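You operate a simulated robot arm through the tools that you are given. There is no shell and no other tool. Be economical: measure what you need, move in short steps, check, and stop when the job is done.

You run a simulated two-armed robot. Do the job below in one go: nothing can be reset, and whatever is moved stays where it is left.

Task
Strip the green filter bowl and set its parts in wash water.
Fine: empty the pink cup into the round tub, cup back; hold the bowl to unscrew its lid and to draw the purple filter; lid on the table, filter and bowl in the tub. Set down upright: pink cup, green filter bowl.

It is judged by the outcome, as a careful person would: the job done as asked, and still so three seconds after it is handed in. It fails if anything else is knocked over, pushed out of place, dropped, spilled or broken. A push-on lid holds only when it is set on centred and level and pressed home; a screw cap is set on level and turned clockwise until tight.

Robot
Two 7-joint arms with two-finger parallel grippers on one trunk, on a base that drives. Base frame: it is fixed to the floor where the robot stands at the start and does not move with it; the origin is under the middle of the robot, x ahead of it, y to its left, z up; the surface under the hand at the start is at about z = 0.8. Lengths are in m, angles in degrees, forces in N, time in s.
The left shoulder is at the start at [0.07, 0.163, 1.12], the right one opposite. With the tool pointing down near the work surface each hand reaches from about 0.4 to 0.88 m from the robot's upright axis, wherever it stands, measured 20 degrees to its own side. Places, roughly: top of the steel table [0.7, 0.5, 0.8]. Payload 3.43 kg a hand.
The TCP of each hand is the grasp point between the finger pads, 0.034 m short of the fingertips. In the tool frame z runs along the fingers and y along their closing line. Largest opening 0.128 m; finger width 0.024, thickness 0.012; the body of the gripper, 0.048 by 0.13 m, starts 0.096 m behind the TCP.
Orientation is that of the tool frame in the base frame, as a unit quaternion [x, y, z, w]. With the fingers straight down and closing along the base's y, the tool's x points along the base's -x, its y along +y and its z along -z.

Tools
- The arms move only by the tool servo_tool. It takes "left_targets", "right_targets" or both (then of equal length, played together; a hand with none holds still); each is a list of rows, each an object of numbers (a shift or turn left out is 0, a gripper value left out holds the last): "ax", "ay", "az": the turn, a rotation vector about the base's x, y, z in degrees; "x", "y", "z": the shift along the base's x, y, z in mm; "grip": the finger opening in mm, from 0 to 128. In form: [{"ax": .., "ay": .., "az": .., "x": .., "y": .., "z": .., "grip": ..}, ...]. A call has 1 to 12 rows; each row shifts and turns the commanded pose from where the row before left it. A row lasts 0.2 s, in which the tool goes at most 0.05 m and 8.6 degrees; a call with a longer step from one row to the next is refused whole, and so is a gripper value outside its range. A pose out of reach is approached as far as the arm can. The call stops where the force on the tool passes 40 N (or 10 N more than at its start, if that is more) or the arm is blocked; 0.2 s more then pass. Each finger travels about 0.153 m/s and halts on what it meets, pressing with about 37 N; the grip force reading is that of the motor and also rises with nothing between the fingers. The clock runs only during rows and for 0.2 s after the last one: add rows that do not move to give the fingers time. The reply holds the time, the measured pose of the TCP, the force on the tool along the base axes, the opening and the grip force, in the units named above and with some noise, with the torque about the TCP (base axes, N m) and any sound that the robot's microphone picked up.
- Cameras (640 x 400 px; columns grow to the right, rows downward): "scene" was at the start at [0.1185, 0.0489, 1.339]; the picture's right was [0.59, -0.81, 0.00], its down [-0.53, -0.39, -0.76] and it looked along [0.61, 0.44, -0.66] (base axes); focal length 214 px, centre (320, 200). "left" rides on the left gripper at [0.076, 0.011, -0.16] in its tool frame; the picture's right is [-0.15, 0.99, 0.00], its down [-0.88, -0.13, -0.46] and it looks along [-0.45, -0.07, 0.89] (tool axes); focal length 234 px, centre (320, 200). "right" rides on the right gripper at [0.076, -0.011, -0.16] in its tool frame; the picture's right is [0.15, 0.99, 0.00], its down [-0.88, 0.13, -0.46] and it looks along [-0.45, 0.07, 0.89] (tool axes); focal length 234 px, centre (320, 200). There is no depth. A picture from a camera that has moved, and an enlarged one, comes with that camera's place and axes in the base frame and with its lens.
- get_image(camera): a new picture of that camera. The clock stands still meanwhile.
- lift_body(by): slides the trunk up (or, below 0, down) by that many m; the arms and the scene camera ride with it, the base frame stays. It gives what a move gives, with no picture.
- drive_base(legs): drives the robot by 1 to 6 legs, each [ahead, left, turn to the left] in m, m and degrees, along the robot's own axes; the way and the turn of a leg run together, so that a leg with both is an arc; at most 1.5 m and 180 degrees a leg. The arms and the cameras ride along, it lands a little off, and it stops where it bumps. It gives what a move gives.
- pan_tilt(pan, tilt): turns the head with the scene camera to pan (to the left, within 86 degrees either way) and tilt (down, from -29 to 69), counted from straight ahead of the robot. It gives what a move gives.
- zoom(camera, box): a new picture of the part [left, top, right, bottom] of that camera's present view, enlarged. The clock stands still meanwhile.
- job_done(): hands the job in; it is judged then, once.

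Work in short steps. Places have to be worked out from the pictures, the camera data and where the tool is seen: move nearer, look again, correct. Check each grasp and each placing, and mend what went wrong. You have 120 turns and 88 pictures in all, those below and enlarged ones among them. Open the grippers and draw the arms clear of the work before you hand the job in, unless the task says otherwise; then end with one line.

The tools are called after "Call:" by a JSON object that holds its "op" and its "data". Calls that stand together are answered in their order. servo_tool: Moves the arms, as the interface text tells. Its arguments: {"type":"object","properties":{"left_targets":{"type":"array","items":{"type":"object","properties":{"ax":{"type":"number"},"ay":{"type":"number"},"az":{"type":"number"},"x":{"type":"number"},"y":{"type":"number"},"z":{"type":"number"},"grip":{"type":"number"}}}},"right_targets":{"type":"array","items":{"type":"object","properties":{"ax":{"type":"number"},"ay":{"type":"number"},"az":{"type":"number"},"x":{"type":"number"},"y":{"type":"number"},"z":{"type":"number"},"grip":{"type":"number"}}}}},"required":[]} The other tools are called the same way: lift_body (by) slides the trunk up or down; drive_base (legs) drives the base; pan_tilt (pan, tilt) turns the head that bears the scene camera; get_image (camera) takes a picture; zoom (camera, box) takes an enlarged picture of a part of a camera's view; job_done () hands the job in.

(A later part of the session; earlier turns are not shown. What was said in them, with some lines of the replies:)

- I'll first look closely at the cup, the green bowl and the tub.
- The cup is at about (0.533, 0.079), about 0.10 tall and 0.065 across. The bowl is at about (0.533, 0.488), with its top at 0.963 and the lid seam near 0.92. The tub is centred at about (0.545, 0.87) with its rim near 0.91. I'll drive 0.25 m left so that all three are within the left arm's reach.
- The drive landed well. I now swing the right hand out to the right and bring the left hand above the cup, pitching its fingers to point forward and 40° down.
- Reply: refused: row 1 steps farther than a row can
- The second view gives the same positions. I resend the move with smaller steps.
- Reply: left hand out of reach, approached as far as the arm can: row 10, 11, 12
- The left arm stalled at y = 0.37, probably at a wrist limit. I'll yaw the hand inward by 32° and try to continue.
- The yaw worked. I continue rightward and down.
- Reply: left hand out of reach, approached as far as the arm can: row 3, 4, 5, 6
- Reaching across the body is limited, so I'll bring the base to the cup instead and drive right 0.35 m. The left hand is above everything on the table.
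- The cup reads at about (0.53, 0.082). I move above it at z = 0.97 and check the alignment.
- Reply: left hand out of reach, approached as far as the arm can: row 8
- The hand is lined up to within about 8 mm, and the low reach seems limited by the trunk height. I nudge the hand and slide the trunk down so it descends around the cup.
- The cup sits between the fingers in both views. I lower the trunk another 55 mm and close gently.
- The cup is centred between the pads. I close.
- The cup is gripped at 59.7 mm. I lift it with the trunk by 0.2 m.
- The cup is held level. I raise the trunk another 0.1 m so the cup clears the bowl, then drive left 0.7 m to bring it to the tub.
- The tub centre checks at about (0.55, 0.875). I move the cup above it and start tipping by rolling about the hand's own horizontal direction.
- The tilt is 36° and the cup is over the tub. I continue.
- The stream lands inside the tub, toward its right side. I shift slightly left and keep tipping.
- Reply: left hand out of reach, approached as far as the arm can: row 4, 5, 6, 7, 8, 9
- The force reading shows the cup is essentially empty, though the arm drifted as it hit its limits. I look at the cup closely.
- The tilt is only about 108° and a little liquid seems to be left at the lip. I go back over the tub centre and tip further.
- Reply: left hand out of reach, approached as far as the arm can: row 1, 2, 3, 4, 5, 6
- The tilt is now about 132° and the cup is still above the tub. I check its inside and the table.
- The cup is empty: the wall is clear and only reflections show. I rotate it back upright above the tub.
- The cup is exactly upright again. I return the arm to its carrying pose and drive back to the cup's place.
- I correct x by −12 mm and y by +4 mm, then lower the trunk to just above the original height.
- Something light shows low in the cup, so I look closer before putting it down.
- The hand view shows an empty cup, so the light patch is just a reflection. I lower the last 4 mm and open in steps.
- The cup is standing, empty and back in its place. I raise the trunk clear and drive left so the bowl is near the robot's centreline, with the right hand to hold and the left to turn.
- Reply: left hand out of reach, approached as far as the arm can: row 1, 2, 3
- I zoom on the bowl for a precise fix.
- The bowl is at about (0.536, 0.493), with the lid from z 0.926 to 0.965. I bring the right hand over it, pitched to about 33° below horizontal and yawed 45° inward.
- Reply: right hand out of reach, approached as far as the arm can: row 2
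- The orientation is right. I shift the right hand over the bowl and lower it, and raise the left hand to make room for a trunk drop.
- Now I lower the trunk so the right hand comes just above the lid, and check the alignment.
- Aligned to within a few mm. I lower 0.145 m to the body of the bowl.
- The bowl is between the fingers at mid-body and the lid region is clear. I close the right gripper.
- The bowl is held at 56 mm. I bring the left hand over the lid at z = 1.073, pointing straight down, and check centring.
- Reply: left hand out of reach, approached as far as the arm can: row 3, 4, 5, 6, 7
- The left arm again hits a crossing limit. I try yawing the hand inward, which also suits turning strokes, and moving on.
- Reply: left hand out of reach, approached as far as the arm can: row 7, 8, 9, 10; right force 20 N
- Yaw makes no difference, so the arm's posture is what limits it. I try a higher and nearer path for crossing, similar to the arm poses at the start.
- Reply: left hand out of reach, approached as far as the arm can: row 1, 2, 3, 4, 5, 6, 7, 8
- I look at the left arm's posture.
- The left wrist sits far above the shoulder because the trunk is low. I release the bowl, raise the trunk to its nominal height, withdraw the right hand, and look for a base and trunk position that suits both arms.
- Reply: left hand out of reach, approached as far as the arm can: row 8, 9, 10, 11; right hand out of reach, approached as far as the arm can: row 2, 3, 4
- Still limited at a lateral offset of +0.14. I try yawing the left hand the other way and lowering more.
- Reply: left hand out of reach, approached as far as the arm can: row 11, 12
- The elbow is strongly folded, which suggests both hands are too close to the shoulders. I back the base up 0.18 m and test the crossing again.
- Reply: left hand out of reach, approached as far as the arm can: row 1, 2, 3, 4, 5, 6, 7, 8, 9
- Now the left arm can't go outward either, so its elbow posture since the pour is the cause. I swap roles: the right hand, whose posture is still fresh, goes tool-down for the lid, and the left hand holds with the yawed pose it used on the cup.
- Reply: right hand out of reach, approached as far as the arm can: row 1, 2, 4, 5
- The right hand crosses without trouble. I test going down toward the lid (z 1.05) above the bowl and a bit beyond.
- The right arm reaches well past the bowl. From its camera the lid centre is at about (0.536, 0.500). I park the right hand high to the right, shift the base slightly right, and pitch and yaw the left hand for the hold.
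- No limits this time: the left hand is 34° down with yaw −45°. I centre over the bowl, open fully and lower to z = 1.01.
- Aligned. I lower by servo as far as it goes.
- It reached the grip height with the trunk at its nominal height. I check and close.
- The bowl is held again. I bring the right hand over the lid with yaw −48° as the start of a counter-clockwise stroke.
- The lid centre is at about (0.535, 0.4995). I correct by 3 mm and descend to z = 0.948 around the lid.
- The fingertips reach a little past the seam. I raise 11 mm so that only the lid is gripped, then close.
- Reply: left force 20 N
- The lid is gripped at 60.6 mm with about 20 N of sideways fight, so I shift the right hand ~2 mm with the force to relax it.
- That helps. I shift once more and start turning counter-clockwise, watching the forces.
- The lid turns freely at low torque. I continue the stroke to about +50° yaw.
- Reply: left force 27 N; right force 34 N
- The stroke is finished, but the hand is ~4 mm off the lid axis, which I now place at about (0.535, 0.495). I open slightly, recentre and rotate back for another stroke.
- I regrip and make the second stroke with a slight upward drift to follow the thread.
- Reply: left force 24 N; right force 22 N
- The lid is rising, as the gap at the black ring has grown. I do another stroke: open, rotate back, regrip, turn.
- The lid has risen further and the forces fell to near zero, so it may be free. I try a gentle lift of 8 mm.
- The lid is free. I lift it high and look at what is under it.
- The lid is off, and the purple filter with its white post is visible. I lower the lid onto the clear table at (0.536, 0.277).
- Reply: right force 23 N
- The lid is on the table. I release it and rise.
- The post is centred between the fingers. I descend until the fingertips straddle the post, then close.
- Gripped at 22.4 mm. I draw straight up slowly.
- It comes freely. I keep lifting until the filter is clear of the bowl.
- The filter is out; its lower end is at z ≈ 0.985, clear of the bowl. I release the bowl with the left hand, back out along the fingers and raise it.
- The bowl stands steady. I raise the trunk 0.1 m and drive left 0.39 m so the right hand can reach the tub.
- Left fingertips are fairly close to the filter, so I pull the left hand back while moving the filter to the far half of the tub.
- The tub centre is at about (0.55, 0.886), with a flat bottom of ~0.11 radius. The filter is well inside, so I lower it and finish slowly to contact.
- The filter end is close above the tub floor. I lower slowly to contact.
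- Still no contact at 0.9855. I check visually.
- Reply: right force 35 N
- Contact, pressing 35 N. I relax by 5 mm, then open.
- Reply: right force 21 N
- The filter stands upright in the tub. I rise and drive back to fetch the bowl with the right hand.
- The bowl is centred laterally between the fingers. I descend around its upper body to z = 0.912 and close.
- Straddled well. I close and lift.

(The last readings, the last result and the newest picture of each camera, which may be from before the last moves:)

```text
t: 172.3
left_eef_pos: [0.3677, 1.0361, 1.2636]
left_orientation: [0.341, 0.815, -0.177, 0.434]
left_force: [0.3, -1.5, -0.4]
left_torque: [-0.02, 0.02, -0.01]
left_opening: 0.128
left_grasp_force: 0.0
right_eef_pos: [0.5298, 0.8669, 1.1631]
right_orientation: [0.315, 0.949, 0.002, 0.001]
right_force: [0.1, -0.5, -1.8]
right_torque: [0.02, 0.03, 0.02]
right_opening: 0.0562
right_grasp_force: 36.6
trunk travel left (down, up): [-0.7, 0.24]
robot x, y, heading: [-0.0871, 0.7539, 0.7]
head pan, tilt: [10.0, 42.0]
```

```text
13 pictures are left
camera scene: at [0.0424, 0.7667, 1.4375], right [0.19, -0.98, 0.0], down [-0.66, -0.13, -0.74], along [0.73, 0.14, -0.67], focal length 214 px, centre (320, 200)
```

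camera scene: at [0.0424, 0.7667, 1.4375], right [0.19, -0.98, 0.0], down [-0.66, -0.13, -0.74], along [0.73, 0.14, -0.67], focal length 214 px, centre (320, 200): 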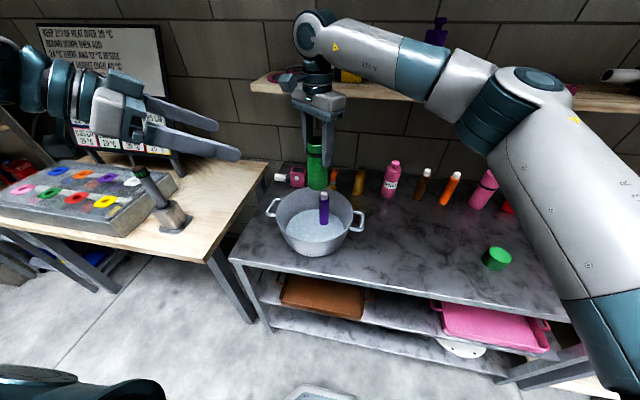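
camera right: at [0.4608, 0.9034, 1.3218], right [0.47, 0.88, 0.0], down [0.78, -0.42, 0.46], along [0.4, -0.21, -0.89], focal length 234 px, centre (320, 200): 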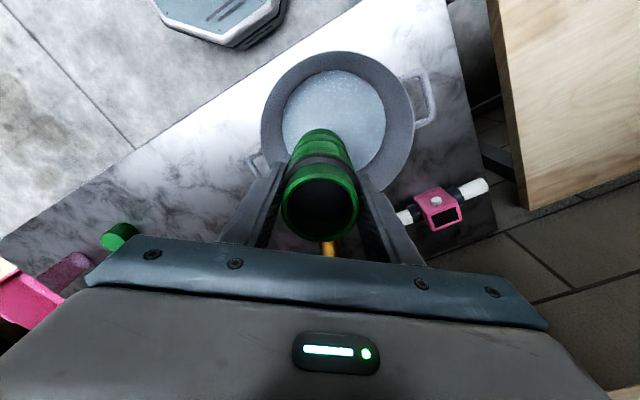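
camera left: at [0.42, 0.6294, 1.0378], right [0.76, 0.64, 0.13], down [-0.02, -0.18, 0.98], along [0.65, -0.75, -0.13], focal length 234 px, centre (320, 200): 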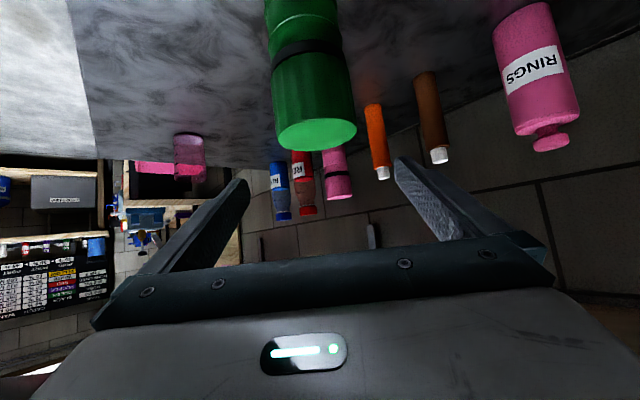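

The bowl is held upright above the tub. I pull the left hand further away and move the bowl over the front-left half of the tub at about (0.505, 0.905), opposite the filter.

Call:
{"op": "servo_tool", "data": {"left_targets": [{"x": -25, "y": 10, "z": 35}, {"x": -25, "y": 10, "z": 35}, {"z": 35}, {}], "right_targets": [{}, {"x": -12, "y": 19}, {"x": -12, "y": 19}, {}]}}

Call:
{"op": "servo_tool", "data": {"right_targets": [{"z": -40}, {"z": -40}, {"z": -40}, {"z": -40}, {"z": -30}, {"z": -20}, {}]}}

Call:
{"op": "zoom", "data": {"camera": "scene", "box": [240, 140, 400, 260]}}

```text
t: 173.3
left_eef_pos: [0.3181, 1.0556, 1.3694]
left_orientation: [0.341, 0.815, -0.177, 0.434]
left_force: [0.0, 0.0, 0.7]
left_torque: [-0.01, 0.0, -0.03]
left_opening: 0.1279
left_grasp_force: 0.1
right_eef_pos: [0.5048, 0.9041, 1.1619]
right_orientation: [0.315, 0.949, 0.002, -0.001]
right_force: [0.4, -1.3, -0.9]
right_torque: [0.05, 0.01, 0.03]
right_opening: 0.0562
right_grasp_force: 36.7
trunk travel left (down, up): [-0.7, 0.24]
robot x, y, heading: [-0.0922, 0.7494, 0.7]
head pan, tilt: [10.0, 42.0]
```

```text
t: 174.9
left_eef_pos: [0.3186, 1.0559, 1.3684]
left_orientation: [0.34, 0.816, -0.176, 0.434]
left_force: [-0.4, 0.2, 0.0]
left_torque: [-0.01, -0.02, 0.03]
left_opening: 0.1279
left_grasp_force: 0.1
right_eef_pos: [0.505, 0.9055, 0.9531]
right_orientation: [0.316, 0.949, 0.002, 0.0]
right_force: [0.9, -0.4, -2.0]
right_torque: [-0.03, 0.03, 0.01]
right_opening: 0.0561
right_grasp_force: 36.9
trunk travel left (down, up): [-0.7, 0.24]
robot x, y, heading: [-0.0915, 0.752, 0.7]
head pan, tilt: [10.0, 42.0]
```

```text
3.33 times, centred on (320, 200) of scene
camera zoom: at [0.0423, 0.7674, 1.4375], right [0.19, -0.98, 0.0], down [-0.66, -0.13, -0.74], along [0.73, 0.14, -0.67], focal length 715 px, centre (320, 200)
```

zoom: 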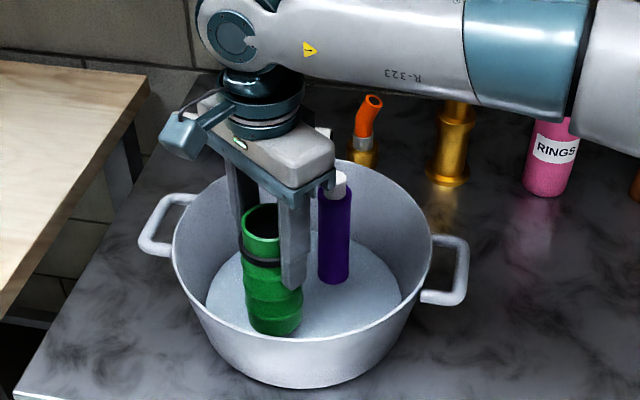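

Good placement. I lower to contact.

Call:
{"op": "servo_tool", "data": {"right_targets": [{"z": -6}, {"z": -6}, {"z": -6}, {"z": -4}, {"z": -3}, {"z": -2}, {"z": -2}, {}]}}

```text
t: 176.7
left_eef_pos: [0.3183, 1.0555, 1.3687]
left_orientation: [0.34, 0.815, -0.177, 0.434]
left_force: [-0.1, 0.2, 0.4]
left_torque: [-0.01, -0.04, -0.04]
left_opening: 0.1279
left_grasp_force: 0.0
right_eef_pos: [0.505, 0.9068, 0.9238]
right_orientation: [0.314, 0.949, 0.0, 0.0]
right_force: [-0.1, -0.7, -1.2]
right_torque: [0.07, 0.01, 0.01]
right_opening: 0.0559
right_grasp_force: 36.8
trunk travel left (down, up): [-0.7, 0.24]
robot x, y, heading: [-0.092, 0.753, 1.0]
head pan, tilt: [10.0, 42.0]
```

Call:
{"op": "servo_tool", "data": {"right_targets": [{"z": -2}, {"z": -2}, {"z": -2}, {}]}}

```text
t: 177.7
left_eef_pos: [0.3181, 1.0568, 1.3696]
left_orientation: [0.341, 0.815, -0.177, 0.434]
left_force: [-0.6, -0.2, -0.5]
left_torque: [-0.03, -0.01, 0.02]
left_opening: 0.128
left_grasp_force: 0.0
right_eef_pos: [0.5049, 0.9049, 0.9194]
right_orientation: [0.315, 0.949, 0.001, 0.0]
right_force: [0.8, 0.2, 4.4]
right_torque: [-0.14, -0.05, 0.0]
right_opening: 0.0562
right_grasp_force: 37.0
trunk travel left (down, up): [-0.7, 0.24]
robot x, y, heading: [-0.0895, 0.75, 0.8]
head pan, tilt: [10.0, 42.0]
```

Contact. I release gently, opening only to 80 mm, and rise.

Call:
{"op": "servo_tool", "data": {"right_targets": [{"grip": 60}, {"grip": 68}, {"grip": 80}, {}, {"z": 20}, {"z": 35}, {"z": 45}, {"z": 45}, {"z": 45}, {}]}}

Call:
{"op": "get_image", "data": {"camera": "scene"}}

Call:
{"op": "zoom", "data": {"camera": "scene", "box": [240, 140, 400, 260]}}

```text
t: 179.9
left_eef_pos: [0.3175, 1.0557, 1.3686]
left_orientation: [0.341, 0.815, -0.178, 0.434]
left_force: [-0.3, -0.7, 0.1]
left_torque: [-0.02, 0.01, 0.0]
left_opening: 0.128
left_grasp_force: 0.1
right_eef_pos: [0.5043, 0.9059, 1.1085]
right_orientation: [0.315, 0.949, 0.001, 0.0]
right_force: [-0.2, -0.3, -0.1]
right_torque: [0.0, 0.02, -0.02]
right_opening: 0.08
right_grasp_force: 0.1
trunk travel left (down, up): [-0.7, 0.24]
robot x, y, heading: [-0.0889, 0.7546, 0.9]
head pan, tilt: [10.0, 42.0]
```

```text
11 pictures are left
camera scene: at [0.0428, 0.7675, 1.4374], right [0.19, -0.98, 0.0], down [-0.66, -0.13, -0.74], along [0.73, 0.14, -0.67], focal length 214 px, centre (320, 200)
```

scene: 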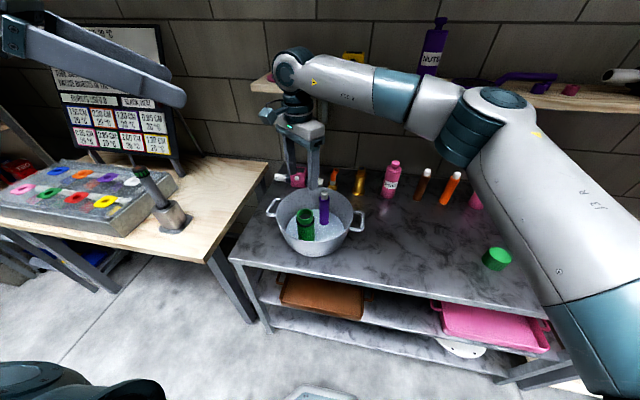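

```text
3.33 times, centred on (320, 200) of scene
camera zoom: at [0.0428, 0.7675, 1.4374], right [0.19, -0.98, 0.0], down [-0.66, -0.13, -0.74], along [0.73, 0.14, -0.67], focal length 715 px, centre (320, 200)
```

zoom: 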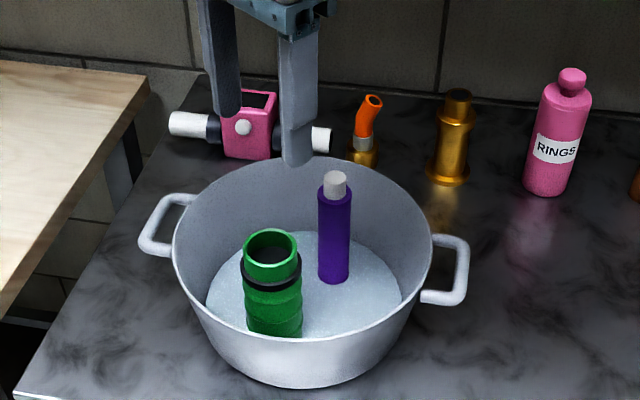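

The bowl and filter both stand upright in the wash water. I draw the right arm up and back, then check the cup and lid.

Call:
{"op": "servo_tool", "data": {"right_targets": [{"z": 45, "grip": 100}, {"z": 45}, {"z": 30}, {"y": -45}, {"y": -45}, {"y": -45}, {"x": -30, "y": -30}, {"x": -30, "y": -30}, {"x": -30, "y": -30}, {}]}}

Call:
{"op": "drive_base", "data": {"legs": [[-0.2, 0, 0]]}}

Call:
{"op": "pan_tilt", "data": {"pan": -15, "tilt": 32}}

Call:
{"op": "get_image", "data": {"camera": "scene"}}

```text
t: 182.1
left_eef_pos: [0.3189, 1.0569, 1.3688]
left_orientation: [0.341, 0.815, -0.177, 0.434]
left_force: [-0.7, -0.1, -0.6]
left_torque: [-0.04, 0.03, -0.02]
left_opening: 0.128
left_grasp_force: 0.1
right_eef_pos: [0.4147, 0.6801, 1.2262]
right_orientation: [0.316, 0.949, 0.001, 0.0]
right_force: [0.2, -0.3, -1.1]
right_torque: [-0.01, 0.01, 0.02]
right_opening: 0.1002
right_grasp_force: 0.1
trunk travel left (down, up): [-0.7, 0.24]
robot x, y, heading: [-0.0874, 0.7528, 1.0]
head pan, tilt: [10.0, 42.0]
```

```text
t: 183.7
left_eef_pos: [0.1159, 1.0534, 1.3685]
left_orientation: [0.34, 0.815, -0.177, 0.434]
left_force: [0.5, -1.1, 0.6]
left_torque: [0.02, 0.01, -0.01]
left_opening: 0.128
left_grasp_force: 0.0
right_eef_pos: [0.2134, 0.6767, 1.2254]
right_orientation: [0.315, 0.949, 0.0, -0.001]
right_force: [0.9, -0.1, 0.4]
right_torque: [-0.01, -0.02, -0.02]
right_opening: 0.1
right_grasp_force: 0.2
trunk travel left (down, up): [-0.7, 0.24]
robot x, y, heading: [-0.2932, 0.748, 1.0]
head pan, tilt: [10.0, 42.0]
```

```text
t: 184.6
left_eef_pos: [0.1148, 1.053, 1.3684]
left_orientation: [0.34, 0.815, -0.177, 0.434]
left_force: [-0.1, -0.2, -0.3]
left_torque: [-0.05, -0.02, -0.04]
left_opening: 0.1282
left_grasp_force: 0.1
right_eef_pos: [0.2113, 0.6773, 1.2255]
right_orientation: [0.315, 0.949, 0.001, 0.0]
right_force: [-0.8, 0.4, -0.3]
right_torque: [-0.01, -0.01, 0.03]
right_opening: 0.0998
right_grasp_force: 0.1
trunk travel left (down, up): [-0.7, 0.24]
robot x, y, heading: [-0.2932, 0.7478, 1.0]
head pan, tilt: [-15.0, 32.0]
```

```text
9 pictures are left
camera scene: at [-0.156, 0.7269, 1.4526], right [-0.24, -0.97, 0.0], down [-0.51, 0.13, -0.85], along [0.82, -0.21, -0.53], focal length 214 px, centre (320, 200)
```

scene: 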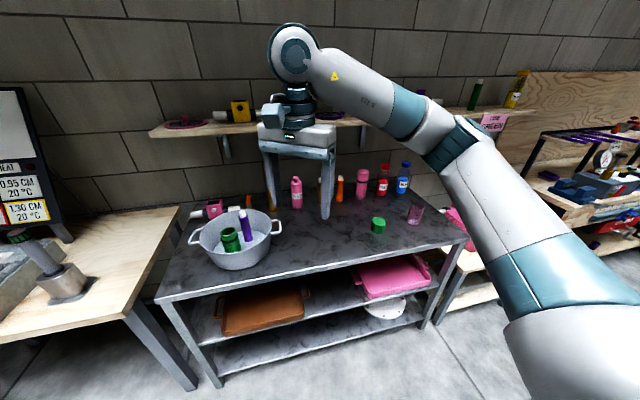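

Both parts stand in the tub, the lid lies on the table, the cup is upright in its place, and nothing else looks disturbed. The grippers are open and the arms clear, so I hand the job in.

Call:
{"op": "job_done", "data": {}}

```text
The job is handed in.
```

The job is handed in: the pink cup was emptied into the round tub and put back upright, the lid was unscrewed and set on the table, and the filter and bowl both stand upright in the tub.
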